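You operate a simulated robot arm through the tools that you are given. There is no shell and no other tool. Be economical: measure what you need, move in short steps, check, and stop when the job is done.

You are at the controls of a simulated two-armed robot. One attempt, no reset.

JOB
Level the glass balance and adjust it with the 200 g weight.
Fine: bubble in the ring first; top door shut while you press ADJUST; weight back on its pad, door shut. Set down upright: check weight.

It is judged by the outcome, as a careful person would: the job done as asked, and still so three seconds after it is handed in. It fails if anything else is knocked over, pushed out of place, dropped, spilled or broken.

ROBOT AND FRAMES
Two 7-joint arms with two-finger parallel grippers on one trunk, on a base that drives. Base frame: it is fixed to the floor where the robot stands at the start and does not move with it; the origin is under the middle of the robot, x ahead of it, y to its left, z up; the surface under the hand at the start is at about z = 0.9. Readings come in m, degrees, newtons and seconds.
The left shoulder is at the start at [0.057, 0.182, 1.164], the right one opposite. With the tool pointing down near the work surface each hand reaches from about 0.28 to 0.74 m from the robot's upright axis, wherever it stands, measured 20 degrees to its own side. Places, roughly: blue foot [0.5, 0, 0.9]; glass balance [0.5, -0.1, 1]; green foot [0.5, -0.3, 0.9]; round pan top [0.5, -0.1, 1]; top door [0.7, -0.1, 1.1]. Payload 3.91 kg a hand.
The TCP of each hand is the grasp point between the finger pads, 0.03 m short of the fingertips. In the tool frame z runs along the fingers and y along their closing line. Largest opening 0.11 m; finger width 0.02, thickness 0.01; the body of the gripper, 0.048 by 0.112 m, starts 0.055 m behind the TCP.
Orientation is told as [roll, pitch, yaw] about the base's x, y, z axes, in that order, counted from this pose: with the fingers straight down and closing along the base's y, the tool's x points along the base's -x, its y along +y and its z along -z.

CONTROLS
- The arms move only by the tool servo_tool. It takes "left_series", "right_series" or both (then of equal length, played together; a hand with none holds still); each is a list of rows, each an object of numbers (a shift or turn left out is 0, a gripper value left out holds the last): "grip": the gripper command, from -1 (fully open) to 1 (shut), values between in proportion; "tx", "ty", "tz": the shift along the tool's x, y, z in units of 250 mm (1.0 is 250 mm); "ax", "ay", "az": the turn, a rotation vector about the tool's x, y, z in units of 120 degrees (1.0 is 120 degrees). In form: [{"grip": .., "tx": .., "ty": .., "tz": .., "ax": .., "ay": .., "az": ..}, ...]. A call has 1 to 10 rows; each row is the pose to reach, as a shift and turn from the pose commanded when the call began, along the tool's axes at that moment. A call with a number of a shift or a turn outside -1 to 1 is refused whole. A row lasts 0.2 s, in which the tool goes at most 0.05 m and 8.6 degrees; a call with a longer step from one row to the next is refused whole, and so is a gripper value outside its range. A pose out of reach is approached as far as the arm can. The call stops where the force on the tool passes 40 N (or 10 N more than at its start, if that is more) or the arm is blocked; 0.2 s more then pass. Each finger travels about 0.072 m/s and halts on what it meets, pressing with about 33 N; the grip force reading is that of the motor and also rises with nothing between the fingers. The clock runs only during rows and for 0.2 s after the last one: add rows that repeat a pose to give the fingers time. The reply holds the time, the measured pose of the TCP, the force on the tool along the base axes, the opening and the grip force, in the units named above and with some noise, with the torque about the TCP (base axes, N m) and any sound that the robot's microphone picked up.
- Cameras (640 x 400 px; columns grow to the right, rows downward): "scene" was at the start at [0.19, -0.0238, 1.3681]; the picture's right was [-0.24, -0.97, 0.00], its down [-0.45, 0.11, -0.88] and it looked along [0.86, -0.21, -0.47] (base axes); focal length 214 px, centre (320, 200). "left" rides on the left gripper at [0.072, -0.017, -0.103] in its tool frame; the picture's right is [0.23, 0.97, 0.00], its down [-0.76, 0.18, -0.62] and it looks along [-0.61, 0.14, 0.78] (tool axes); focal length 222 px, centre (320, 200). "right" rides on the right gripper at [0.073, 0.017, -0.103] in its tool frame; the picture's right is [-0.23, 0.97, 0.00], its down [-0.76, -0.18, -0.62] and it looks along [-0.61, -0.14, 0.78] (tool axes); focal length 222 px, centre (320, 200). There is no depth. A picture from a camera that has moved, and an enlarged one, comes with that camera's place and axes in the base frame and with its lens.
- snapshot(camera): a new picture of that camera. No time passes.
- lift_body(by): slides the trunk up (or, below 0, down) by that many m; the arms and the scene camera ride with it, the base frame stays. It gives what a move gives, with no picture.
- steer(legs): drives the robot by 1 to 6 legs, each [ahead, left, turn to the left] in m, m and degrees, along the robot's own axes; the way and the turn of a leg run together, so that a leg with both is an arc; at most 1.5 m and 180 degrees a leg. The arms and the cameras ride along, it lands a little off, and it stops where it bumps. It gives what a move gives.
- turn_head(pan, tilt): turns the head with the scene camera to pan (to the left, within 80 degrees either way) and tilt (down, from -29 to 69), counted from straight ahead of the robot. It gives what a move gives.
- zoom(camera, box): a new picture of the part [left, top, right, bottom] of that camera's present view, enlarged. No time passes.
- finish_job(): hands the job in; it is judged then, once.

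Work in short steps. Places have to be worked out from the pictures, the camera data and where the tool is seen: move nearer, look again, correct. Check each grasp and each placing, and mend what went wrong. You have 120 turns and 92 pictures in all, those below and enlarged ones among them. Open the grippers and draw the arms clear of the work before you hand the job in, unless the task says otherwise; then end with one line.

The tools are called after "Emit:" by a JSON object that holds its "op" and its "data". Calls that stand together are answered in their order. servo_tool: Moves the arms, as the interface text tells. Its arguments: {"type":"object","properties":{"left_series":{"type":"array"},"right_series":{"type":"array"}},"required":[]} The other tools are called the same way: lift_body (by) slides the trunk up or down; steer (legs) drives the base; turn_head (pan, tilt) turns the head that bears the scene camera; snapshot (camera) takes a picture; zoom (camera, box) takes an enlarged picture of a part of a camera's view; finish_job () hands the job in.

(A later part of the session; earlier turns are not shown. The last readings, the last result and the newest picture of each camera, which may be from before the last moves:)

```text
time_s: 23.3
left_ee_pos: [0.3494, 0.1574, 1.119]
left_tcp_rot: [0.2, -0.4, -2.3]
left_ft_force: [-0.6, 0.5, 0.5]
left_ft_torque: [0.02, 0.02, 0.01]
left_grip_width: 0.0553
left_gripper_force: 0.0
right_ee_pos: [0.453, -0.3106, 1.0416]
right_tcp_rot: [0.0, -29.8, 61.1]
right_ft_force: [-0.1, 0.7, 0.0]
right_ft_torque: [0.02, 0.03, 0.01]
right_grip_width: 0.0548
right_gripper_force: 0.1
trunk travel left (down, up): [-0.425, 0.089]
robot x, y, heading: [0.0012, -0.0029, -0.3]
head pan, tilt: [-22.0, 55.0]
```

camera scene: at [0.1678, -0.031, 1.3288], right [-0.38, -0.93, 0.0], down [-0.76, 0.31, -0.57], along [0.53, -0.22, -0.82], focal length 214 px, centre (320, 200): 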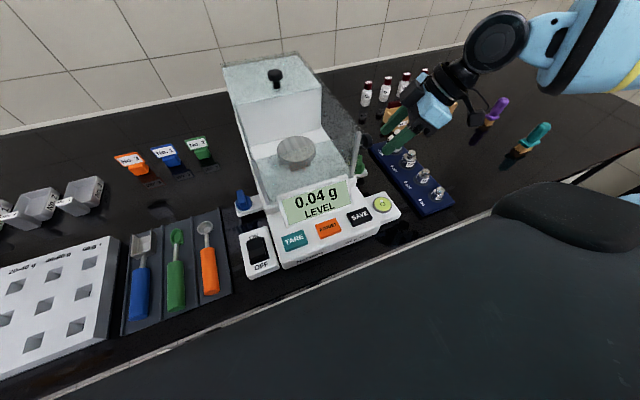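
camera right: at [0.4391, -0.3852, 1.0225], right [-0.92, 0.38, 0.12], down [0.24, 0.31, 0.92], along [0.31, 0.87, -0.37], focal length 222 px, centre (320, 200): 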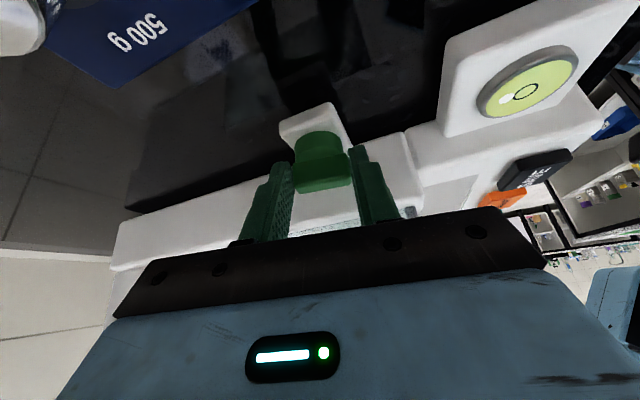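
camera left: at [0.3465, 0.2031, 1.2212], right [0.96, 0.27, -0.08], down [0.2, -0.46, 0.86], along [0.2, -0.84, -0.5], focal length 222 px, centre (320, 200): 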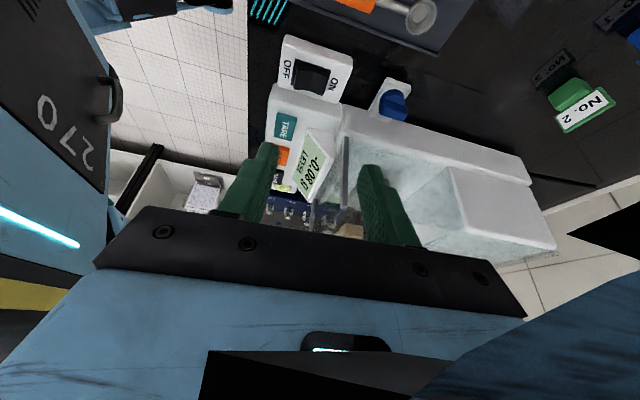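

Yaw is back near zero. I move the left hand forward and lower to about (0.48, 0.18, 1.07), then yaw -90° there.

Emit:
{"op": "servo_tool", "data": {"left_series": [{"tx": -0.17, "ty": 0.03, "tz": 0.06}, {"tx": -0.34, "ty": 0.06, "tz": 0.12}, {"tx": -0.52, "ty": 0.09, "tz": 0.2}]}}

Emit:
{"op": "servo_tool", "data": {"left_series": [{"az": 0.07}, {"az": 0.14}, {"az": 0.21}, {"az": 0.28}, {"az": 0.35}, {"az": 0.42}, {"az": 0.49}, {"az": 0.56}, {"az": 0.63}, {"az": 0.7}]}}

```text
time_s: 24.1
left_ee_pos: [0.4814, 0.175, 1.0681]
left_tcp_rot: [0.2, -0.3, -2.4]
left_ft_force: [-0.4, -0.1, 0.3]
left_ft_torque: [0.01, 0.0, -0.01]
left_grip_width: 0.0553
left_gripper_force: 0.0
right_ee_pos: [0.4549, -0.311, 1.0412]
right_tcp_rot: [0.1, -29.9, 61.0]
right_ft_force: [0.9, -0.9, -0.1]
right_ft_torque: [-0.01, 0.01, -0.01]
right_grip_width: 0.0552
right_gripper_force: 0.0
trunk travel left (down, up): [-0.425, 0.089]
robot x, y, heading: [0.0007, 0.0001, -0.3]
head pan, tilt: [-22.0, 55.0]
```

```text
time_s: 26.3
left_ee_pos: [0.354, 0.2064, 1.0776]
left_tcp_rot: [0.7, -1.1, -76.3]
left_ft_force: [-6.1, 0.0, -1.7]
left_ft_torque: [0.04, -0.51, -0.05]
left_grip_width: 0.055
left_gripper_force: 0.1
left hand out of reach, approached as far as the arm can: row 8, 9, 10
right_ee_pos: [0.4513, -0.3065, 1.0445]
right_tcp_rot: [-0.3, -29.9, 61.4]
right_ft_force: [-0.7, 0.3, -0.2]
right_ft_torque: [-0.08, -0.05, -0.07]
right_grip_width: 0.0548
right_gripper_force: 0.1
trunk travel left (down, up): [-0.425, 0.089]
robot x, y, heading: [-0.0023, 0.0012, -0.2]
head pan, tilt: [-22.0, 55.0]
```

The left wrist limit rules out yaw -90 at the blue foot. That side has no door knob, so I'll grip the bar's sides at yaw about 0, leaning 20° outward. I restore the yaw first.

Emit:
{"op": "servo_tool", "data": {"left_series": [{"az": -0.07, "grip": 0.364}, {"az": -0.14}, {"az": -0.21}, {"az": -0.28}, {"az": -0.35}, {"az": -0.42}, {"az": -0.49}, {"az": -0.56}, {"az": -0.63}, {"az": -0.653}]}}

```text
time_s: 28.5
left_ee_pos: [0.3536, 0.2031, 1.0761]
left_tcp_rot: [-0.5, -1.1, 1.4]
left_ft_force: [-0.2, 0.0, -0.4]
left_ft_torque: [0.01, 0.01, 0.0]
left_grip_width: 0.0352
left_gripper_force: 0.0
right_ee_pos: [0.4537, -0.3098, 1.0412]
right_tcp_rot: [0.0, -30.0, 61.1]
right_ft_force: [-0.6, -0.1, -1.2]
right_ft_torque: [-0.01, -0.01, 0.0]
right_grip_width: 0.0548
right_gripper_force: 0.1
trunk travel left (down, up): [-0.425, 0.089]
robot x, y, heading: [-0.0043, 0.0002, -0.2]
head pan, tilt: [-22.0, 55.0]
```

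Now to a point above and outside the blue foot with a 20° outward lean.

Emit:
{"op": "servo_tool", "data": {"left_series": [{"tx": -0.1, "ty": -0.09, "tz": -0.03, "ax": 0.033}, {"tx": -0.2, "ty": -0.18, "tz": -0.06, "ax": 0.066}, {"tx": -0.3, "ty": -0.27, "tz": -0.09, "ax": 0.1}, {"tx": -0.4, "ty": -0.36, "tz": -0.096, "ax": 0.133}, {"tx": -0.51, "ty": -0.45, "tz": -0.096, "ax": 0.163}]}}

Emit:
{"op": "snapshot", "data": {"camera": "left"}}

Emit:
{"op": "snapshot", "data": {"camera": "scene"}}

```text
time_s: 29.7
left_ee_pos: [0.4848, 0.0928, 1.1035]
left_tcp_rot: [-20.2, -1.2, 1.3]
left_ft_force: [0.6, -0.2, 0.7]
left_ft_torque: [0.02, 0.04, 0.01]
left_grip_width: 0.0353
left_gripper_force: 0.1
right_ee_pos: [0.453, -0.3103, 1.0415]
right_tcp_rot: [0.1, -29.9, 61.1]
right_ft_force: [0.1, -0.3, -1.2]
right_ft_torque: [0.02, -0.02, -0.01]
right_grip_width: 0.0551
right_gripper_force: 0.0
trunk travel left (down, up): [-0.425, 0.089]
robot x, y, heading: [-0.0014, -0.003, -0.2]
head pan, tilt: [-22.0, 55.0]
```

```text
55 pictures are left
camera left: at [0.4093, 0.1118, 1.2069], right [-0.24, 0.91, -0.34], down [0.74, 0.4, 0.54], along [0.62, -0.12, -0.77], focal length 222 px, centre (320, 200)
```

left: 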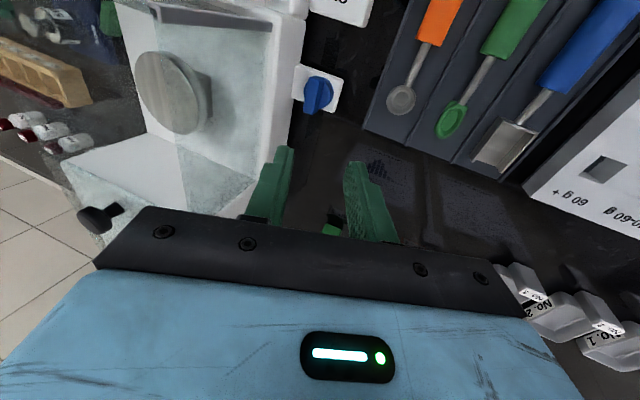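

```text
54 pictures are left
camera scene: at [0.1684, -0.031, 1.3287], right [-0.38, -0.93, 0.0], down [-0.76, 0.31, -0.57], along [0.53, -0.22, -0.82], focal length 214 px, centre (320, 200)
```

scene: 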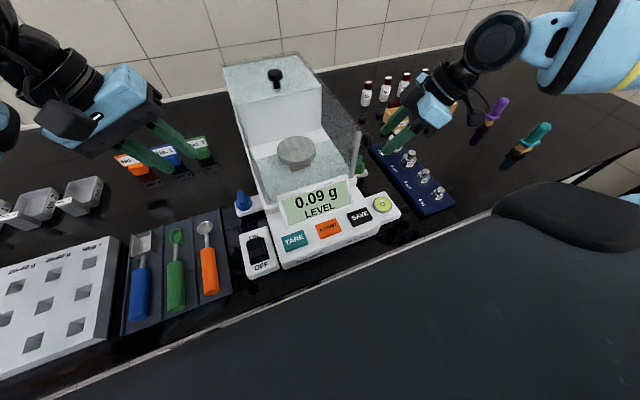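

The foot appears at roughly (0.478, 0.03). I approach along the tool to 5 cm short and look again.

Emit:
{"op": "servo_tool", "data": {"left_series": [{"tx": 0.012, "ty": -0.01, "tz": 0.18}, {"tx": 0.024, "ty": -0.022, "tz": 0.37}]}}

Emit:
{"op": "snapshot", "data": {"camera": "left"}}

Emit:
{"op": "zoom", "data": {"camera": "scene", "box": [200, 140, 300, 220]}}

```text
time_s: 30.3
left_ee_pos: [0.4779, 0.0563, 1.0169]
left_tcp_rot: [-20.1, -1.2, 1.3]
left_ft_force: [1.2, 0.3, 0.2]
left_ft_torque: [0.0, -0.01, 0.02]
left_grip_width: 0.035
left_gripper_force: 0.0
right_ee_pos: [0.4532, -0.3106, 1.0399]
right_tcp_rot: [-0.1, -30.0, 61.2]
right_ft_force: [0.5, -0.1, -0.1]
right_ft_torque: [0.01, 0.02, 0.0]
right_grip_width: 0.0548
right_gripper_force: 0.0
trunk travel left (down, up): [-0.425, 0.089]
robot x, y, heading: [-0.0009, -0.0011, -0.2]
head pan, tilt: [-22.0, 55.0]
```

```text
53 pictures are left
camera left: at [0.4038, 0.075, 1.121], right [-0.24, 0.91, -0.34], down [0.74, 0.4, 0.54], along [0.62, -0.12, -0.77], focal length 222 px, centre (320, 200)
```

left: 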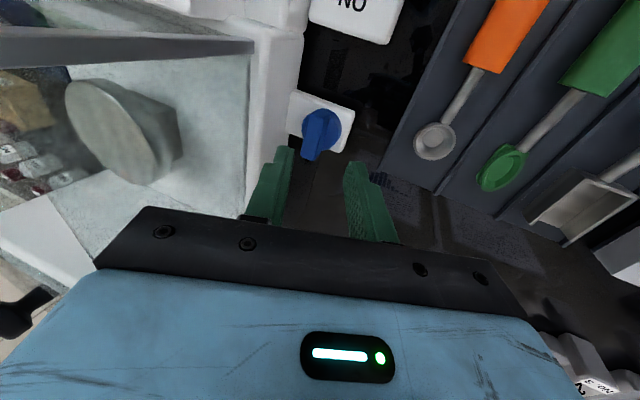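

```text
5.00 times, centred on (250, 180) of scene
camera zoom: at [0.1681, -0.0307, 1.3288], right [-0.38, -0.93, 0.0], down [-0.76, 0.31, -0.57], along [0.53, -0.22, -0.82], focal length 1072 px, centre (670, 300)
```

zoom: 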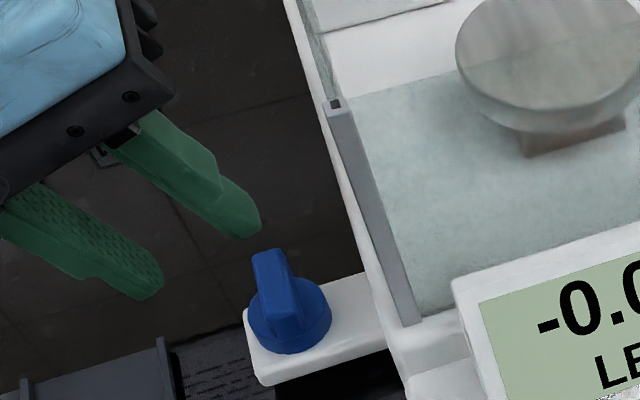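

The bar is in line with the finger gap. I advance about 4.6 cm and close on it.

Emit:
{"op": "servo_tool", "data": {"left_series": [{"tz": 0.1}, {"tz": 0.188}, {"tz": 0.188}]}}

Emit:
{"op": "snapshot", "data": {"camera": "left"}}

Emit:
{"op": "zoom", "data": {"camera": "scene", "box": [200, 140, 300, 220]}}

```text
time_s: 31.1
left_ee_pos: [0.4805, 0.0404, 0.9741]
left_tcp_rot: [-20.2, -1.1, 1.3]
left_ft_force: [-0.5, 0.6, 0.4]
left_ft_torque: [0.0, 0.03, 0.02]
left_grip_width: 0.0349
left_gripper_force: 0.0
right_ee_pos: [0.4545, -0.3099, 1.0414]
right_tcp_rot: [0.1, -29.9, 61.0]
right_ft_force: [0.4, 0.6, 0.2]
right_ft_torque: [0.01, 0.01, 0.02]
right_grip_width: 0.0547
right_gripper_force: 0.1
trunk travel left (down, up): [-0.425, 0.089]
robot x, y, heading: [0.0001, 0.0015, -0.2]
head pan, tilt: [-22.0, 55.0]
```

```text
51 pictures are left
camera left: at [0.4058, 0.0599, 1.0773], right [-0.24, 0.91, -0.34], down [0.74, 0.4, 0.54], along [0.62, -0.12, -0.77], focal length 222 px, centre (320, 200)
```

left: 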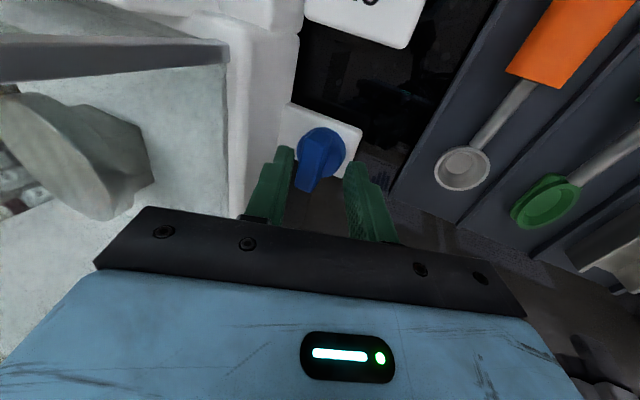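

```text
5.00 times, centred on (250, 180) of scene
camera zoom: at [0.1678, -0.0305, 1.3288], right [-0.38, -0.93, 0.0], down [-0.76, 0.31, -0.57], along [0.53, -0.22, -0.82], focal length 1072 px, centre (670, 300)
```

zoom: 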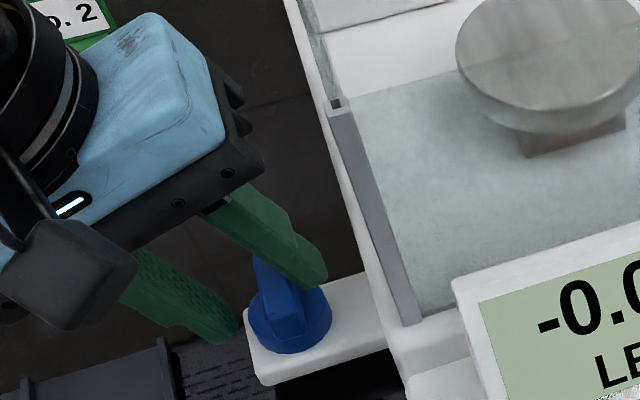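

The fingers straddle the bar. I go 3 mm deeper, shift 3 mm forward, and close.

Emit:
{"op": "servo_tool", "data": {"left_series": [{"tz": 0.012, "tx": -0.012}, {"tz": 0.012, "tx": -0.012, "grip": 1.0}, {"tz": 0.012, "tx": -0.012, "grip": 1.0}, {"tz": 0.012, "tx": -0.012, "grip": 1.0}]}}

Emit:
{"op": "snapshot", "data": {"camera": "left"}}

Emit:
{"op": "zoom", "data": {"camera": "scene", "box": [360, 190, 410, 221]}}

```text
time_s: 32.1
left_ee_pos: [0.4829, 0.0397, 0.9713]
left_tcp_rot: [-20.1, -1.1, 1.2]
left_ft_force: [-1.2, -0.6, 1.8]
left_ft_torque: [0.78, -0.04, -0.02]
left_grip_width: 0.029
left_gripper_force: 45.3
right_ee_pos: [0.4547, -0.3109, 1.0423]
right_tcp_rot: [0.0, -29.9, 61.2]
right_ft_force: [0.7, -0.2, -0.4]
right_ft_torque: [0.03, -0.04, 0.03]
right_grip_width: 0.055
right_gripper_force: 0.1
trunk travel left (down, up): [-0.425, 0.089]
robot x, y, heading: [0.0028, -0.0041, -0.1]
head pan, tilt: [-22.0, 55.0]
```

```text
49 pictures are left
camera left: at [0.409, 0.0586, 1.0752], right [-0.24, 0.91, -0.34], down [0.74, 0.4, 0.54], along [0.62, -0.12, -0.77], focal length 222 px, centre (320, 200)
```

left: 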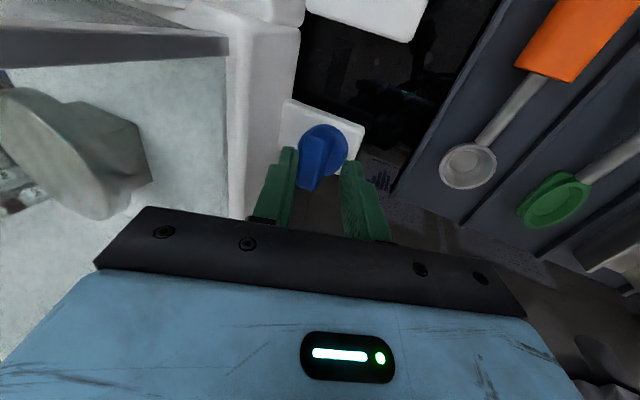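

```text
12.80 times, centred on (385, 206) of scene
camera zoom: at [0.1676, -0.0306, 1.3289], right [-0.38, -0.93, 0.0], down [-0.76, 0.31, -0.57], along [0.53, -0.22, -0.82], focal length 2745 px, centre (-512, 130)
```

zoom: 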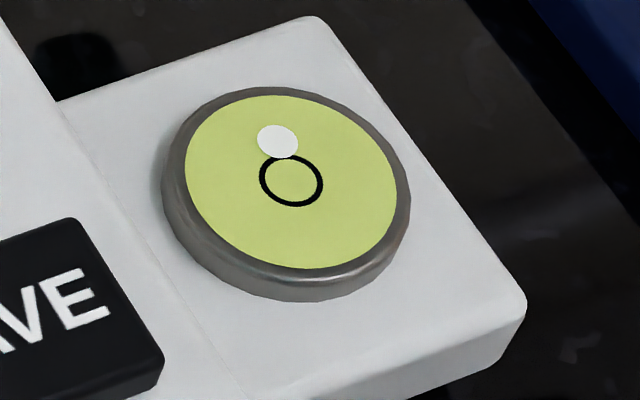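

It stopped at 29 mm: the lower, outer finger met the knob's disc rather than the bar. I open, back up 8 mm, and close again.

Emit:
{"op": "servo_tool", "data": {"left_series": [{"grip": 0.364}, {"grip": 0.364, "tz": -0.034}, {"tz": -0.034, "grip": 1.0}, {"tz": -0.034, "grip": 1.0}, {"tz": -0.034, "grip": 1.0}, {"tz": -0.034, "grip": 1.0}]}}

Emit:
{"op": "snapshot", "data": {"camera": "left"}}

```text
time_s: 33.5
left_ee_pos: [0.4827, 0.0359, 0.983]
left_tcp_rot: [-20.4, -1.3, 1.2]
left_ft_force: [4.4, -30.0, 17.5]
left_ft_torque: [-0.66, 0.62, 0.16]
left_grip_width: 0.0158
left_gripper_force: 45.4
right_ee_pos: [0.4536, -0.3145, 1.0415]
right_tcp_rot: [0.1, -30.1, 61.1]
right_ft_force: [0.9, 0.5, 0.1]
right_ft_torque: [-0.03, -0.03, -0.02]
right_grip_width: 0.055
right_gripper_force: 0.0
trunk travel left (down, up): [-0.425, 0.089]
robot x, y, heading: [0.0001, -0.0061, -0.2]
head pan, tilt: [-22.0, 55.0]
```

```text
47 pictures are left
camera left: at [0.4082, 0.0566, 1.0846], right [-0.24, 0.91, -0.35], down [0.74, 0.4, 0.54], along [0.63, -0.13, -0.77], focal length 222 px, centre (320, 200)
```

left: 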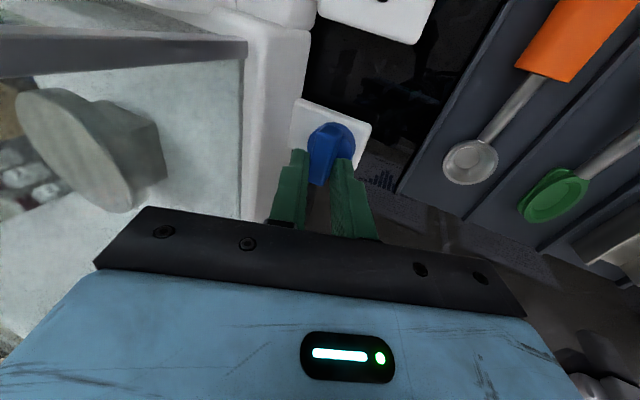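

Now on the bar (15.8 mm), but with a -30 N side force since the bar lies some 6 mm inward. I shift the hand that way to relax it.

Emit:
{"op": "servo_tool", "data": {"left_series": [{"ty": -0.02, "tz": -0.004}, {"ty": -0.03, "tz": -0.006}]}}

```text
time_s: 34.1
left_ee_pos: [0.4832, 0.0353, 0.983]
left_tcp_rot: [-19.8, -1.0, 1.3]
left_ft_force: [3.5, -13.3, 4.0]
left_ft_torque: [-0.12, -1.3, 0.1]
left_grip_width: 0.0161
left_gripper_force: 44.7
right_ee_pos: [0.4537, -0.3113, 1.0413]
right_tcp_rot: [0.1, -30.0, 61.1]
right_ft_force: [0.3, -0.1, -0.7]
right_ft_torque: [0.0, -0.01, 0.0]
right_grip_width: 0.0551
right_gripper_force: 0.1
trunk travel left (down, up): [-0.425, 0.089]
robot x, y, heading: [-0.0011, -0.0024, -0.4]
head pan, tilt: [-22.0, 55.0]
```

Side force dropped to 13 N. I turn the blue knob 25° clockwise about its axis.

Emit:
{"op": "servo_tool", "data": {"left_series": [{"az": 0.049, "ay": 0.018, "tx": -0.004, "ty": -0.006}, {"az": 0.098, "ay": 0.036, "tx": -0.008, "ty": -0.009}, {"az": 0.147, "ay": 0.053, "tx": -0.013, "ty": -0.011, "tz": 0.001}, {"az": 0.196, "ay": 0.071, "tx": -0.017, "ty": -0.013, "tz": 0.0025}]}}

Emit:
{"op": "zoom", "data": {"camera": "scene", "box": [360, 190, 410, 221]}}

Emit:
{"op": "zoom", "data": {"camera": "scene", "box": [200, 140, 300, 220]}}

```text
time_s: 35.1
left_ee_pos: [0.4867, 0.0336, 0.9825]
left_tcp_rot: [-19.5, -0.7, -23.8]
left_ft_force: [-1.6, -2.2, -13.1]
left_ft_torque: [0.27, -0.3, 0.0]
left_grip_width: 0.0157
left_gripper_force: 44.7
right_ee_pos: [0.4538, -0.311, 1.0409]
right_tcp_rot: [0.1, -29.9, 61.1]
right_ft_force: [-0.2, -1.0, -0.2]
right_ft_torque: [-0.02, -0.01, 0.0]
right_grip_width: 0.0551
right_gripper_force: 0.1
trunk travel left (down, up): [-0.425, 0.089]
robot x, y, heading: [0.0, 0.0004, -0.1]
head pan, tilt: [-22.0, 55.0]
```

```text
12.80 times, centred on (385, 206) of scene
camera zoom: at [0.1686, -0.0306, 1.3286], right [-0.38, -0.93, 0.0], down [-0.76, 0.31, -0.57], along [0.53, -0.22, -0.82], focal length 2745 px, centre (-512, 130)
```

zoom: 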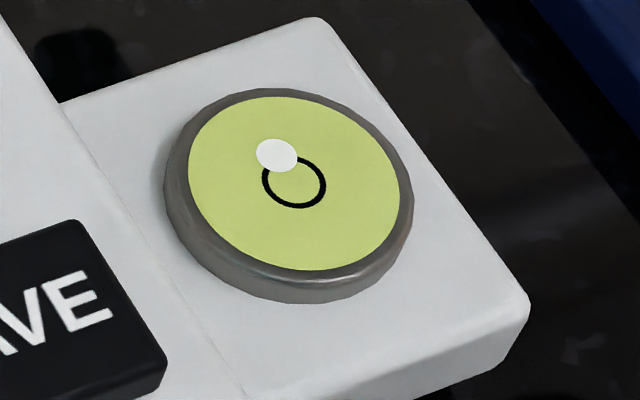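

```text
5.00 times, centred on (250, 180) of scene
camera zoom: at [0.1686, -0.0306, 1.3286], right [-0.38, -0.93, 0.0], down [-0.76, 0.31, -0.57], along [0.53, -0.22, -0.82], focal length 1072 px, centre (670, 300)
```

zoom: 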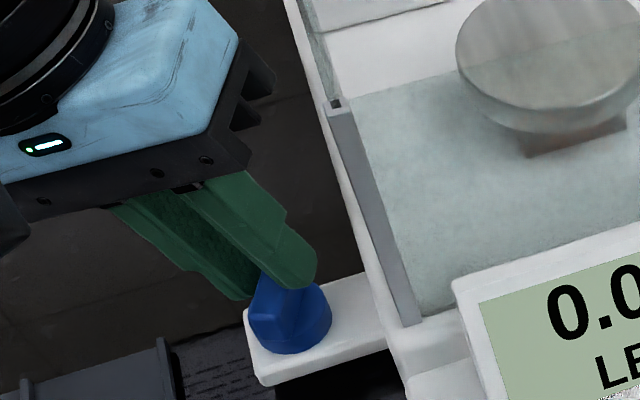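

As predicted (bubble moved -4.5, +12 px). I continue 33° more clockwise on blue.

Emit:
{"op": "servo_tool", "data": {"left_series": [{"az": 0.052, "ay": 0.019, "tx": -0.004, "ty": -0.002}, {"az": 0.103, "ay": 0.038, "tx": -0.008, "ty": -0.004}, {"az": 0.155, "ay": 0.056, "tx": -0.012, "ty": -0.006, "tz": 0.001}, {"az": 0.207, "ay": 0.075, "tx": -0.017, "ty": -0.008, "tz": 0.002}, {"az": 0.2585, "ay": 0.094, "tx": -0.021, "ty": -0.01, "tz": 0.003}]}}

Emit:
{"op": "zoom", "data": {"camera": "scene", "box": [360, 190, 410, 221]}}

```text
time_s: 36.3
left_ee_pos: [0.4896, 0.0284, 0.9826]
left_tcp_rot: [-19.2, -0.6, -56.9]
left_ft_force: [-8.9, 3.4, -17.2]
left_ft_torque: [0.26, -0.08, -0.08]
left_grip_width: 0.0149
left_gripper_force: 44.9
right_ee_pos: [0.4534, -0.3104, 1.0419]
right_tcp_rot: [0.0, -30.0, 61.1]
right_ft_force: [0.5, 0.3, 0.3]
right_ft_torque: [0.02, 0.0, -0.02]
right_grip_width: 0.0551
right_gripper_force: 0.1
trunk travel left (down, up): [-0.425, 0.089]
robot x, y, heading: [-0.0014, -0.0013, -0.1]
head pan, tilt: [-22.0, 55.0]
```

```text
12.80 times, centred on (385, 206) of scene
camera zoom: at [0.1677, -0.0302, 1.3288], right [-0.38, -0.93, 0.0], down [-0.76, 0.31, -0.57], along [0.53, -0.22, -0.82], focal length 2745 px, centre (-512, 130)
```

zoom: 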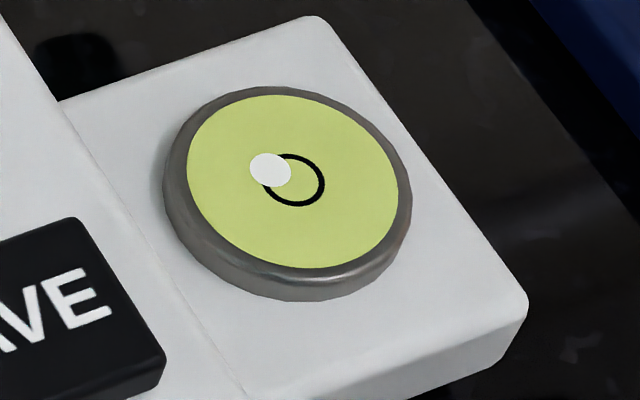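

Bubble is now (-23, -10) px off, which about 35° on green should fix. I release blue and retract the left hand, while raising and levelling the right hand's tilt.

Emit:
{"op": "servo_tool", "data": {"left_series": [{"grip": 0.5}, {"grip": 0.3}, {"tz": -0.15}, {"tz": -0.32}, {"tz": -0.5}], "right_series": [{"tz": -0.1}, {"tz": -0.25, "ay": 0.06}, {"tz": -0.25, "ay": 0.125}, {"tz": -0.25, "ay": 0.19}, {"tz": -0.25, "ay": 0.25}]}}

Emit:
{"op": "zoom", "data": {"camera": "scene", "box": [360, 190, 410, 221]}}

```text
time_s: 37.5
left_ee_pos: [0.5215, 0.0494, 1.1012]
left_tcp_rot: [-19.1, -0.5, -56.5]
left_ft_force: [-0.5, -1.0, -0.3]
left_ft_torque: [-0.03, 0.01, 0.0]
left_grip_width: 0.0385
left_gripper_force: 0.1
left hand out of reach, approached as far as the arm can: row 5
right_ee_pos: [0.4388, -0.3374, 1.0952]
right_tcp_rot: [0.0, 0.2, 61.1]
right_ft_force: [0.0, 0.8, -0.4]
right_ft_torque: [-0.01, 0.0, 0.01]
right_grip_width: 0.055
right_gripper_force: 0.1
trunk travel left (down, up): [-0.425, 0.089]
robot x, y, heading: [-0.0031, -0.0017, -0.3]
head pan, tilt: [-22.0, 55.0]
```

```text
12.80 times, centred on (385, 206) of scene
camera zoom: at [0.1681, -0.03, 1.3289], right [-0.38, -0.93, 0.0], down [-0.76, 0.31, -0.57], along [0.53, -0.22, -0.82], focal length 2745 px, centre (-512, 130)
```

zoom: 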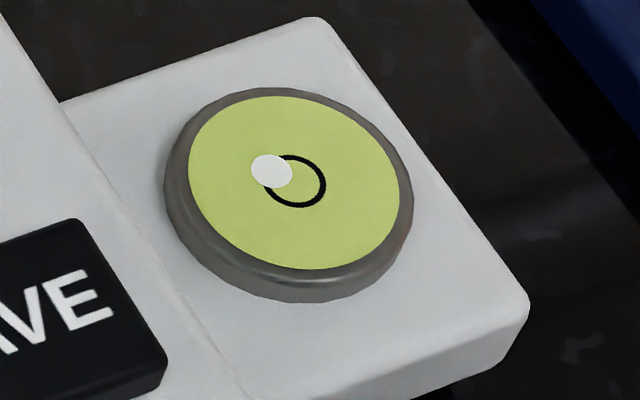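

The setting holds. I yaw the right hand towards 151° for gripping the green bar's sides.

Emit:
{"op": "servo_tool", "data": {"right_series": [{"tx": -0.03, "ty": -0.06, "tz": -0.06, "az": -0.06}, {"tx": -0.06, "ty": -0.12, "tz": -0.12, "az": -0.13}, {"tx": -0.09, "ty": -0.17, "tz": -0.12, "az": -0.2}, {"tx": -0.116, "ty": -0.21, "tz": -0.12, "az": -0.27}, {"tx": -0.116, "ty": -0.21, "tz": -0.12, "az": -0.34}, {"tx": -0.116, "ty": -0.21, "tz": -0.12, "az": -0.41}, {"tx": -0.116, "ty": -0.21, "tz": -0.12, "az": -0.48}, {"tx": -0.116, "ty": -0.21, "tz": -0.12, "az": -0.55}, {"tx": -0.116, "ty": -0.21, "tz": -0.12, "az": -0.62}, {"tx": -0.116, "ty": -0.21, "tz": -0.12, "az": -0.69}]}}

Emit:
{"op": "zoom", "data": {"camera": "right", "box": [220, 0, 640, 240]}}

```text
time_s: 39.7
left_ee_pos: [0.5214, 0.0488, 1.1018]
left_tcp_rot: [-19.1, -0.7, -56.5]
left_ft_force: [-0.5, 0.6, 0.0]
left_ft_torque: [-0.01, -0.06, 0.01]
left_grip_width: 0.0384
left_gripper_force: 0.1
right_ee_pos: [0.498, -0.3379, 1.124]
right_tcp_rot: [0.1, 0.0, 144.1]
right_ft_force: [-0.2, 0.2, 0.8]
right_ft_torque: [-0.01, 0.0, 0.0]
right_grip_width: 0.0551
right_gripper_force: 0.1
trunk travel left (down, up): [-0.425, 0.089]
robot x, y, heading: [0.0001, -0.0037, -0.1]
head pan, tilt: [-22.0, 55.0]
```

```text
1.52 times, centred on (430, 120) of right
camera zoom: at [0.5475, -0.3937, 1.2284], right [-0.76, -0.66, 0.0], down [-0.51, 0.59, 0.62], along [-0.41, 0.47, -0.78], focal length 338 px, centre (152, 322)
```

zoom: 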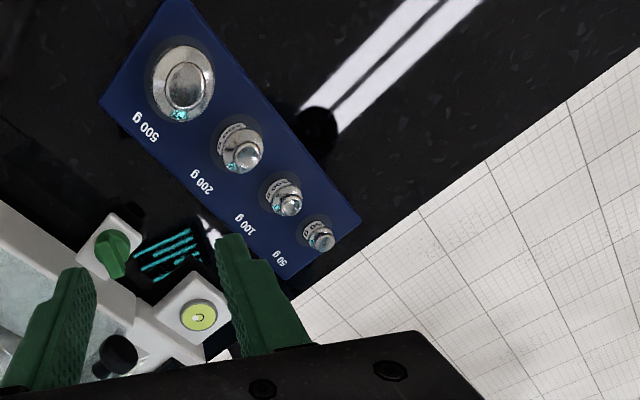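

It reaches, and the foot shows at (0.482, -0.265). I finish the yaw to 151°, tilt 25°, and go to the pre-grip point.

Emit:
{"op": "servo_tool", "data": {"right_series": [{"az": -0.058, "grip": 0.364}]}}

Emit:
{"op": "servo_tool", "data": {"right_series": [{"ay": -0.06}, {"ay": -0.12, "ty": -0.05, "tz": 0.06}, {"ay": -0.18, "ty": -0.14, "tz": 0.16, "tx": -0.02}, {"ay": -0.208, "ty": -0.236, "tz": 0.28, "tx": -0.04}, {"ay": -0.208, "ty": -0.236, "tz": 0.36, "tx": -0.04}]}}

Emit:
{"op": "snapshot", "data": {"camera": "right"}}

```text
time_s: 40.1
left_ee_pos: [0.5202, 0.049, 1.1017]
left_tcp_rot: [-19.0, -0.7, -56.5]
left_ft_force: [-0.2, 0.1, 0.4]
left_ft_torque: [-0.04, 0.0, 0.0]
left_grip_width: 0.0386
left_gripper_force: 0.1
right_ee_pos: [0.4984, -0.3377, 1.1239]
right_tcp_rot: [0.1, 0.0, 151.0]
right_ft_force: [0.1, -0.8, 1.0]
right_ft_torque: [-0.04, 0.0, 0.01]
right_grip_width: 0.0351
right_gripper_force: 0.1
trunk travel left (down, up): [-0.425, 0.089]
robot x, y, heading: [-0.002, 0.0005, -0.1]
head pan, tilt: [-22.0, 55.0]
```

```text
time_s: 41.3
left_ee_pos: [0.5208, 0.049, 1.1014]
left_tcp_rot: [-19.1, -0.6, -56.5]
left_ft_force: [0.2, -0.8, 0.4]
left_ft_torque: [0.01, 0.01, 0.01]
left_grip_width: 0.0385
left_gripper_force: 0.1
right_ee_pos: [0.5186, -0.2806, 1.0348]
right_tcp_rot: [0.0, -25.0, 150.9]
right_ft_force: [1.0, 0.8, -0.3]
right_ft_torque: [0.02, 0.0, -0.02]
right_grip_width: 0.035
right_gripper_force: 0.1
trunk travel left (down, up): [-0.425, 0.089]
robot x, y, heading: [0.0022, -0.0019, -0.3]
head pan, tilt: [-22.0, 55.0]
```

```text
41 pictures are left
camera right: at [0.6056, -0.3485, 1.0978], right [-0.65, -0.75, 0.1], down [-0.29, 0.36, 0.89], along [-0.7, 0.55, -0.45], focal length 222 px, centre (320, 200)
```

right: 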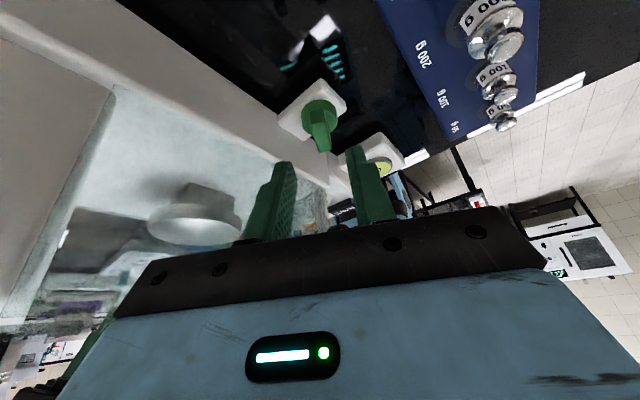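

The bar is aligned and centred between the fingers. I advance 6.8 cm and close.

Emit:
{"op": "servo_tool", "data": {"right_series": [{"tz": 0.14}, {"tz": 0.272}, {"tz": 0.272, "grip": 0.9}, {"tz": 0.272, "grip": 0.9}, {"tz": 0.272, "grip": 0.9}]}}

Emit:
{"op": "snapshot", "data": {"camera": "right"}}

```text
time_s: 42.5
left_ee_pos: [0.5212, 0.049, 1.0997]
left_tcp_rot: [-19.0, -0.7, -56.5]
left_ft_force: [1.0, -0.7, -0.1]
left_ft_torque: [0.01, 0.03, 0.01]
left_grip_width: 0.0383
left_gripper_force: 0.2
right_ee_pos: [0.4939, -0.2683, 0.9731]
right_tcp_rot: [0.0, -24.9, 150.8]
right_ft_force: [0.8, -1.0, -4.1]
right_ft_torque: [1.35, -0.86, -0.84]
right_grip_width: 0.0139
right_gripper_force: 44.9
trunk travel left (down, up): [-0.425, 0.089]
robot x, y, heading: [-0.0018, 0.0003, -0.3]
head pan, tilt: [-22.0, 55.0]
```

```text
40 pictures are left
camera right: at [0.5812, -0.3351, 1.037], right [-0.65, -0.75, 0.1], down [-0.29, 0.36, 0.89], along [-0.7, 0.55, -0.45], focal length 222 px, centre (320, 200)
```

right: 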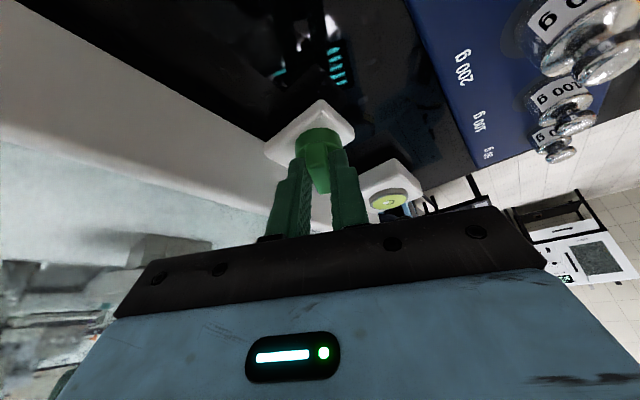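

Firm grip at 13.9 mm. I turn green 34° clockwise.

Emit:
{"op": "servo_tool", "data": {"right_series": [{"az": 0.051, "ax": 0.024, "ty": 0.007, "tx": -0.001}, {"az": 0.103, "ax": 0.048, "ty": 0.014, "tx": -0.003}, {"az": 0.154, "ax": 0.072, "ty": 0.021, "tx": -0.006, "tz": 0.002}, {"az": 0.205, "ax": 0.096, "ty": 0.028, "tx": -0.008, "tz": 0.003}, {"az": 0.257, "ax": 0.12, "ty": 0.034, "tx": -0.011, "tz": 0.005}]}}

Emit:
{"op": "zoom", "data": {"camera": "scene", "box": [360, 190, 410, 221]}}

```text
time_s: 43.7
left_ee_pos: [0.5216, 0.0498, 1.1023]
left_tcp_rot: [-19.1, -0.6, -56.5]
left_ft_force: [-0.4, 0.6, 1.2]
left_ft_torque: [0.01, 0.02, 0.0]
left_grip_width: 0.0386
left_gripper_force: 0.0
right_ee_pos: [0.4875, -0.2728, 0.9735]
right_tcp_rot: [0.0, -25.0, 116.6]
right_ft_force: [5.8, -1.6, 0.0]
right_ft_torque: [0.33, -0.06, -0.06]
right_grip_width: 0.0139
right_gripper_force: 44.3
trunk travel left (down, up): [-0.425, 0.089]
robot x, y, heading: [-0.0006, 0.0031, -0.3]
head pan, tilt: [-22.0, 55.0]
```

```text
12.80 times, centred on (385, 206) of scene
camera zoom: at [0.1685, -0.0307, 1.3288], right [-0.38, -0.93, 0.0], down [-0.76, 0.31, -0.57], along [0.53, -0.22, -0.82], focal length 2745 px, centre (-512, 130)
```

zoom: 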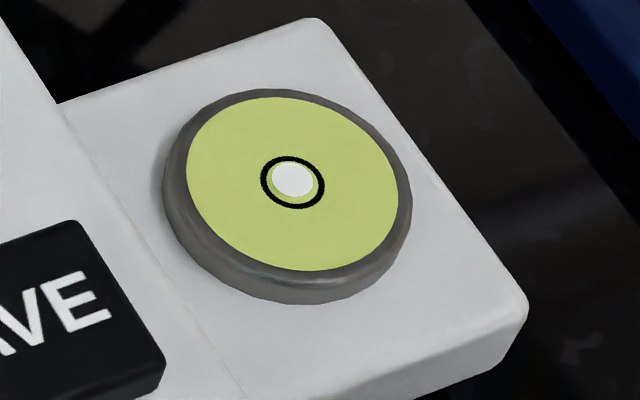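

The bubble sits in the ring. I release and retract the right hand, and check the display and bubble.

Emit:
{"op": "servo_tool", "data": {"right_series": [{"grip": 0.6}, {"grip": 0.364}, {"tz": -0.15}, {"tz": -0.33}, {"tz": -0.5}, {"tz": -0.5, "ay": 0.06}, {"tz": -0.5, "ay": 0.13}, {"tz": -0.5, "ay": 0.208}]}}

Emit:
{"op": "zoom", "data": {"camera": "scene", "box": [210, 50, 470, 270]}}

Emit:
{"op": "zoom", "data": {"camera": "scene", "box": [360, 190, 410, 221]}}

```text
refused: row 8 steps farther than a row can; nothing moved
```

```text
1.82 times, centred on (340, 160) of scene
camera zoom: at [0.1685, -0.0307, 1.3288], right [-0.38, -0.93, 0.0], down [-0.76, 0.31, -0.57], along [0.53, -0.22, -0.82], focal length 390 px, centre (284, 273)
```

zoom: 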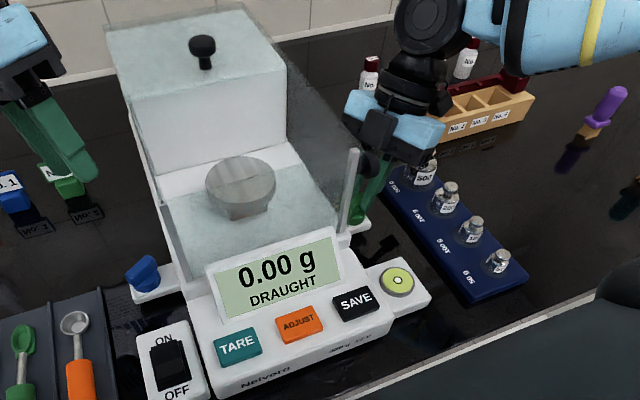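

```text
12.80 times, centred on (385, 206) of scene
camera zoom: at [0.1685, -0.0307, 1.3288], right [-0.38, -0.93, 0.0], down [-0.76, 0.31, -0.57], along [0.53, -0.22, -0.82], focal length 2745 px, centre (-512, 130)
```

zoom: 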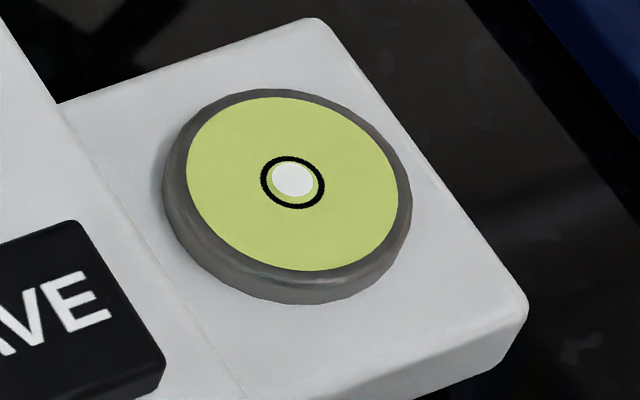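

The display moved on to DRAUGHT, meaning the door is open. The retract was refused, so I resend it with smaller steps.

Emit:
{"op": "servo_tool", "data": {"right_series": [{"grip": 0.6}, {"grip": 0.364}, {"tz": -0.15}, {"tz": -0.33}, {"tz": -0.5}, {"tz": -0.5, "ay": 0.06}, {"tz": -0.5, "ay": 0.12}, {"tz": -0.5, "ay": 0.18}, {"tz": -0.5, "ay": 0.208}]}}

Emit:
{"op": "snapshot", "data": {"camera": "scene"}}

Emit:
{"op": "zoom", "data": {"camera": "scene", "box": [360, 190, 410, 221]}}

```text
time_s: 45.7
left_ee_pos: [0.5204, 0.0499, 1.1006]
left_tcp_rot: [-19.1, -0.7, -56.5]
left_ft_force: [-0.5, 0.0, 0.8]
left_ft_torque: [-0.01, 0.0, 0.01]
left_grip_width: 0.0388
left_gripper_force: 0.0
right_ee_pos: [0.5102, -0.3198, 1.0872]
right_tcp_rot: [0.0, -0.1, 116.8]
right_ft_force: [0.4, -0.1, -0.5]
right_ft_torque: [0.01, 0.0, 0.01]
right_grip_width: 0.035
right_gripper_force: 0.1
trunk travel left (down, up): [-0.425, 0.089]
robot x, y, heading: [0.0035, -0.0022, -0.3]
head pan, tilt: [-22.0, 55.0]
```

```text
36 pictures are left
camera scene: at [0.1679, -0.0305, 1.3288], right [-0.38, -0.93, 0.0], down [-0.76, 0.31, -0.57], along [0.53, -0.22, -0.82], focal length 214 px, centre (320, 200)
```

scene: 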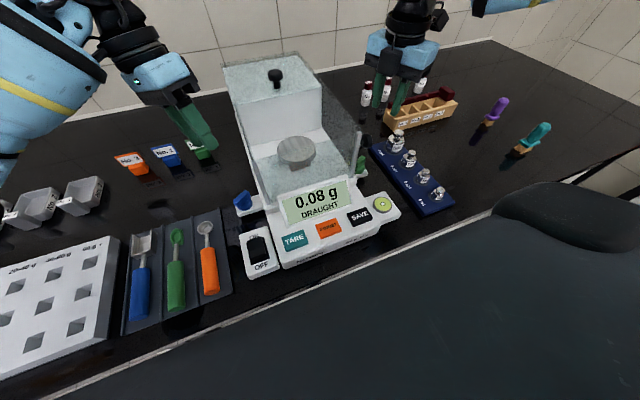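

```text
12.80 times, centred on (385, 206) of scene
camera zoom: at [0.1679, -0.0305, 1.3288], right [-0.38, -0.93, 0.0], down [-0.76, 0.31, -0.57], along [0.53, -0.22, -0.82], focal length 2745 px, centre (-512, 130)
```

zoom: 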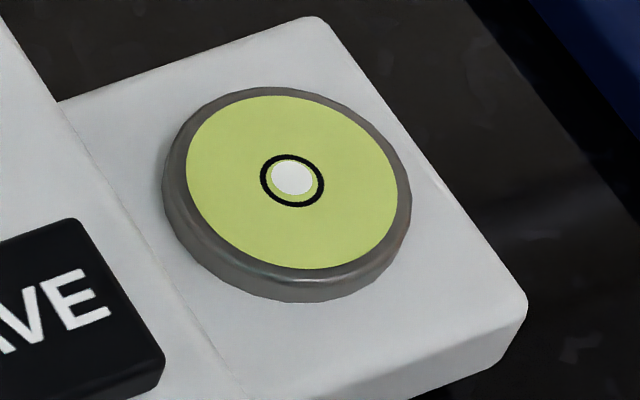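

Level done. Now the right hand goes over the 200 g weight at about (0.452, -0.394), unwinding its yaw; the left hand also unwinds its yaw, moving outward.

Emit:
{"op": "servo_tool", "data": {"right_series": [{"tx": 0.03, "ty": 0.06, "tz": -0.16, "az": 0.0}, {"tx": 0.07, "ty": 0.14, "tz": -0.16, "az": 0.07}, {"tx": 0.11, "ty": 0.23, "tz": -0.16, "az": 0.14}, {"tx": 0.158, "ty": 0.341, "tz": -0.16, "az": 0.21}, {"tx": 0.158, "ty": 0.341, "tz": -0.16, "az": 0.28}, {"tx": 0.158, "ty": 0.341, "tz": -0.16, "az": 0.35}, {"tx": 0.158, "ty": 0.341, "tz": -0.16, "az": 0.42}, {"tx": 0.158, "ty": 0.341, "tz": -0.16, "az": 0.49}, {"tx": 0.158, "ty": 0.341, "tz": -0.16, "az": 0.56}, {"tx": 0.158, "ty": 0.341, "tz": -0.16, "az": 0.63}], "left_series": [{"tx": 0.1, "ty": 0.043, "tz": -0.08}, {"tx": 0.2, "ty": 0.086, "tz": -0.157}, {"tx": 0.2, "ty": 0.086, "tz": -0.157, "ay": -0.023, "az": -0.063}, {"tx": 0.2, "ty": 0.086, "tz": -0.157, "ay": -0.046, "az": -0.126}, {"tx": 0.2, "ty": 0.086, "tz": -0.157, "ay": -0.069, "az": -0.19}, {"tx": 0.2, "ty": 0.086, "tz": -0.157, "ay": -0.092, "az": -0.253}, {"tx": 0.2, "ty": 0.086, "tz": -0.157, "ay": -0.115, "az": -0.316}, {"tx": 0.2, "ty": 0.086, "tz": -0.157, "ay": -0.138, "az": -0.379}, {"tx": 0.2, "ty": 0.086, "tz": -0.157, "ay": -0.161, "az": -0.4425}, {"tx": 0.2, "ty": 0.086, "tz": -0.157, "ay": -0.161, "az": -0.4425}]}}

```text
time_s: 47.9
left_ee_pos: [0.5215, 0.1104, 1.1321]
left_tcp_rot: [-20.1, -1.2, -0.1]
left_ft_force: [-0.7, -0.9, 1.2]
left_ft_torque: [0.01, 0.0, -0.02]
left_grip_width: 0.0385
left_gripper_force: 0.1
left hand out of reach, approached as far as the arm can: row 1, 2
right_ee_pos: [0.4524, -0.3948, 1.125]
right_tcp_rot: [0.0, 0.0, 41.1]
right_ft_force: [-0.8, -0.2, 0.6]
right_ft_torque: [0.01, -0.02, -0.02]
right_grip_width: 0.0353
right_gripper_force: 0.1
trunk travel left (down, up): [-0.425, 0.089]
robot x, y, heading: [-0.0016, -0.0023, -0.3]
head pan, tilt: [-22.0, 55.0]
```

Continue: right hand to yaw 0 and a bit lower, left hand upright and higher.

Emit:
{"op": "servo_tool", "data": {"right_series": [{"az": 0.07}, {"az": 0.14, "tz": 0.06}, {"az": 0.21, "tz": 0.12}, {"az": 0.28, "tz": 0.18}, {"az": 0.342, "tz": 0.24}], "left_series": [{"ty": -0.03, "tz": -0.08, "ax": -0.04}, {"ty": -0.06, "tz": -0.16, "ax": -0.08}, {"ty": -0.082, "tz": -0.226, "ax": -0.12}, {"ty": -0.082, "tz": -0.226, "ax": -0.167}, {"ty": -0.082, "tz": -0.226, "ax": -0.167}]}}

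Emit:
{"op": "snapshot", "data": {"camera": "right"}}

Emit:
{"op": "snapshot", "data": {"camera": "left"}}

```text
time_s: 49.1
left_ee_pos: [0.52, 0.1089, 1.193]
left_tcp_rot: [0.1, -1.2, -0.2]
left_ft_force: [0.1, 0.1, 0.1]
left_ft_torque: [-0.03, 0.02, 0.0]
left_grip_width: 0.0385
left_gripper_force: 0.1
right_ee_pos: [0.4517, -0.3945, 1.0665]
right_tcp_rot: [0.1, 0.1, 0.1]
right_ft_force: [-0.5, -0.2, 0.5]
right_ft_torque: [0.02, -0.03, 0.01]
right_grip_width: 0.0352
right_gripper_force: 0.0
trunk travel left (down, up): [-0.425, 0.089]
robot x, y, heading: [-0.0021, -0.0011, -0.2]
head pan, tilt: [-22.0, 55.0]
```

```text
34 pictures are left
camera right: at [0.3794, -0.3772, 1.1692], right [0.23, 0.97, 0.0], down [0.76, -0.18, 0.62], along [0.61, -0.14, -0.78], focal length 222 px, centre (320, 200)
```

right: 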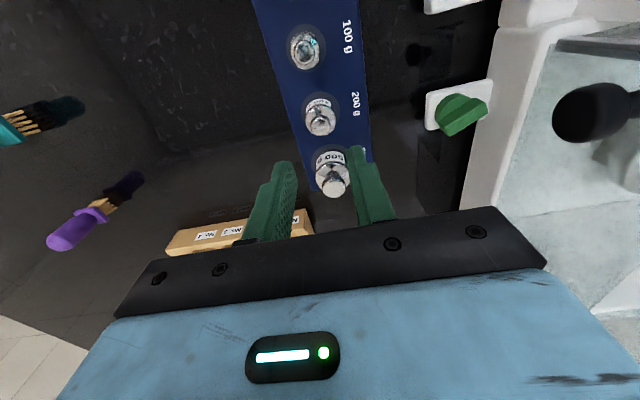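

```text
33 pictures are left
camera left: at [0.4454, 0.095, 1.2963], right [-0.22, 0.97, 0.0], down [0.75, 0.17, 0.64], along [0.62, 0.14, -0.77], focal length 222 px, centre (320, 200)
```

left: 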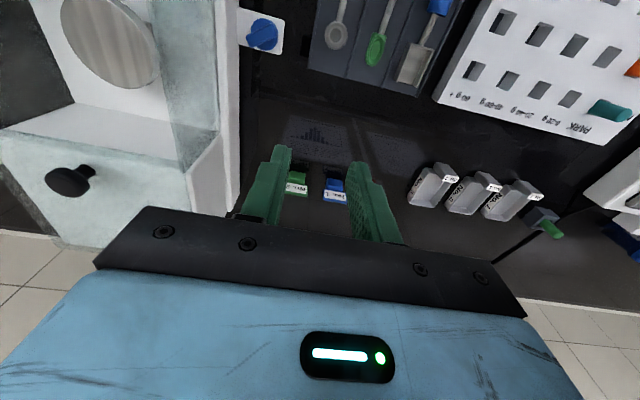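

The 200 g weight is straight below the hand at (0.453, -0.394). I enlarge it to judge its shape and height.

Emit:
{"op": "zoom", "data": {"camera": "scene", "box": [385, 130, 455, 174]}}

```text
9.09 times, centred on (420, 152) of scene
camera zoom: at [0.1682, -0.0303, 1.3288], right [-0.38, -0.93, 0.0], down [-0.76, 0.31, -0.57], along [0.53, -0.22, -0.82], focal length 1950 px, centre (-589, 636)
```

zoom: 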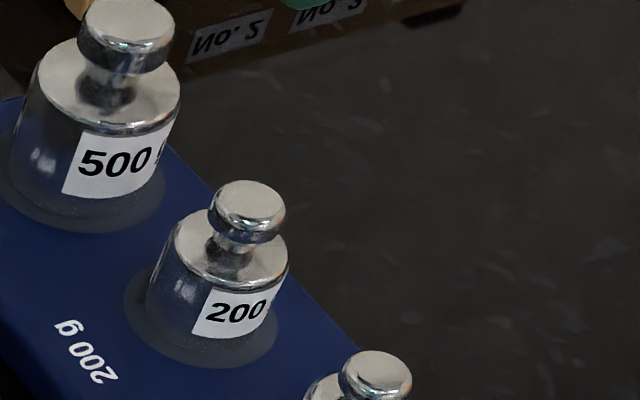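

The weight body is about 31 mm wide and the knob top is at about z 0.958. I open to 60 mm, descend to grip its body, and close.

Emit:
{"op": "servo_tool", "data": {"right_series": [{"grip": -0.09, "tx": -0.004}, {"tz": 0.15, "tx": -0.004}, {"tz": 0.3, "tx": -0.004}, {"tz": 0.45, "tx": -0.004}, {"tz": 0.45, "tx": -0.004}]}}

Emit:
{"op": "snapshot", "data": {"camera": "right"}}

```text
time_s: 50.3
left_ee_pos: [0.5195, 0.111, 1.1921]
left_tcp_rot: [0.0, -1.2, -0.2]
left_ft_force: [0.5, -0.6, 0.1]
left_ft_torque: [0.0, 0.01, 0.01]
left_grip_width: 0.0385
left_gripper_force: 0.1
right_ee_pos: [0.4536, -0.3942, 0.9537]
right_tcp_rot: [-0.1, 0.0, 0.2]
right_ft_force: [-0.6, -0.1, 0.1]
right_ft_torque: [0.02, 0.01, -0.01]
right_grip_width: 0.06
right_gripper_force: 0.1
trunk travel left (down, up): [-0.425, 0.089]
robot x, y, heading: [0.0025, -0.0009, -0.0]
head pan, tilt: [-22.0, 55.0]
```

```text
31 pictures are left
camera right: at [0.3819, -0.3777, 1.0578], right [0.22, 0.97, 0.0], down [0.76, -0.18, 0.62], along [0.61, -0.14, -0.78], focal length 222 px, centre (320, 200)
```

right: 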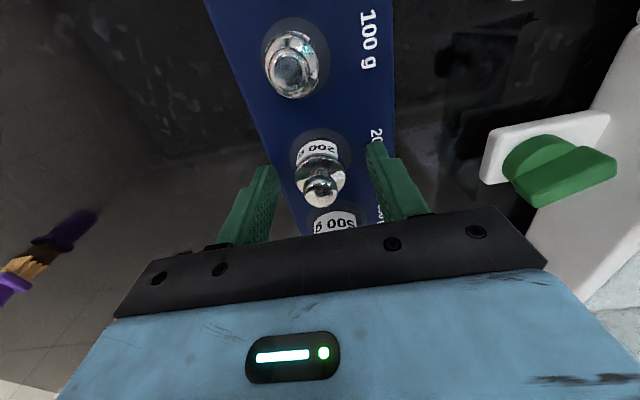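

Centred between the fingers. I close on the weight and lift it 3 cm to check.

Emit:
{"op": "servo_tool", "data": {"right_series": [{"grip": 0.7}, {"grip": 0.7}, {"grip": 0.7}, {"grip": 0.7}, {"tz": -0.06}, {"tz": -0.12}]}}

Emit:
{"op": "snapshot", "data": {"camera": "right"}}

```text
time_s: 51.7
left_ee_pos: [0.5185, 0.1109, 1.1925]
left_tcp_rot: [0.0, -1.2, -0.2]
left_ft_force: [-0.2, -0.2, -0.5]
left_ft_torque: [-0.03, 0.0, -0.03]
left_grip_width: 0.0384
left_gripper_force: 0.1
right_ee_pos: [0.4536, -0.3957, 0.984]
right_tcp_rot: [0.0, 0.1, 0.2]
right_ft_force: [0.9, 0.3, -2.2]
right_ft_torque: [0.02, 0.01, 0.07]
right_grip_width: 0.031
right_gripper_force: 32.9
trunk travel left (down, up): [-0.425, 0.089]
robot x, y, heading: [-0.003, 0.0012, -0.2]
head pan, tilt: [-22.0, 55.0]
```

```text
30 pictures are left
camera right: at [0.3812, -0.3781, 1.0881], right [0.22, 0.97, 0.0], down [0.76, -0.17, 0.62], along [0.61, -0.14, -0.78], focal length 222 px, centre (320, 200)
```

right: 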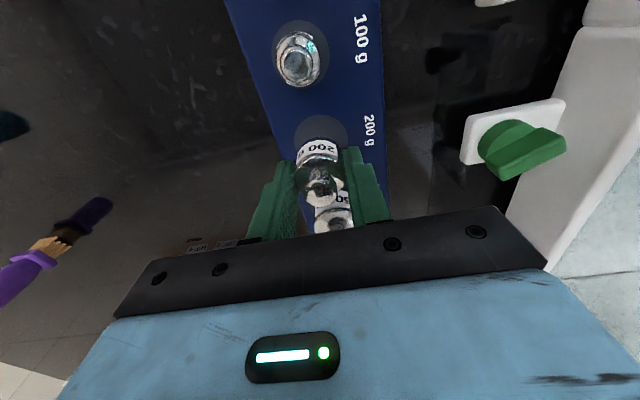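

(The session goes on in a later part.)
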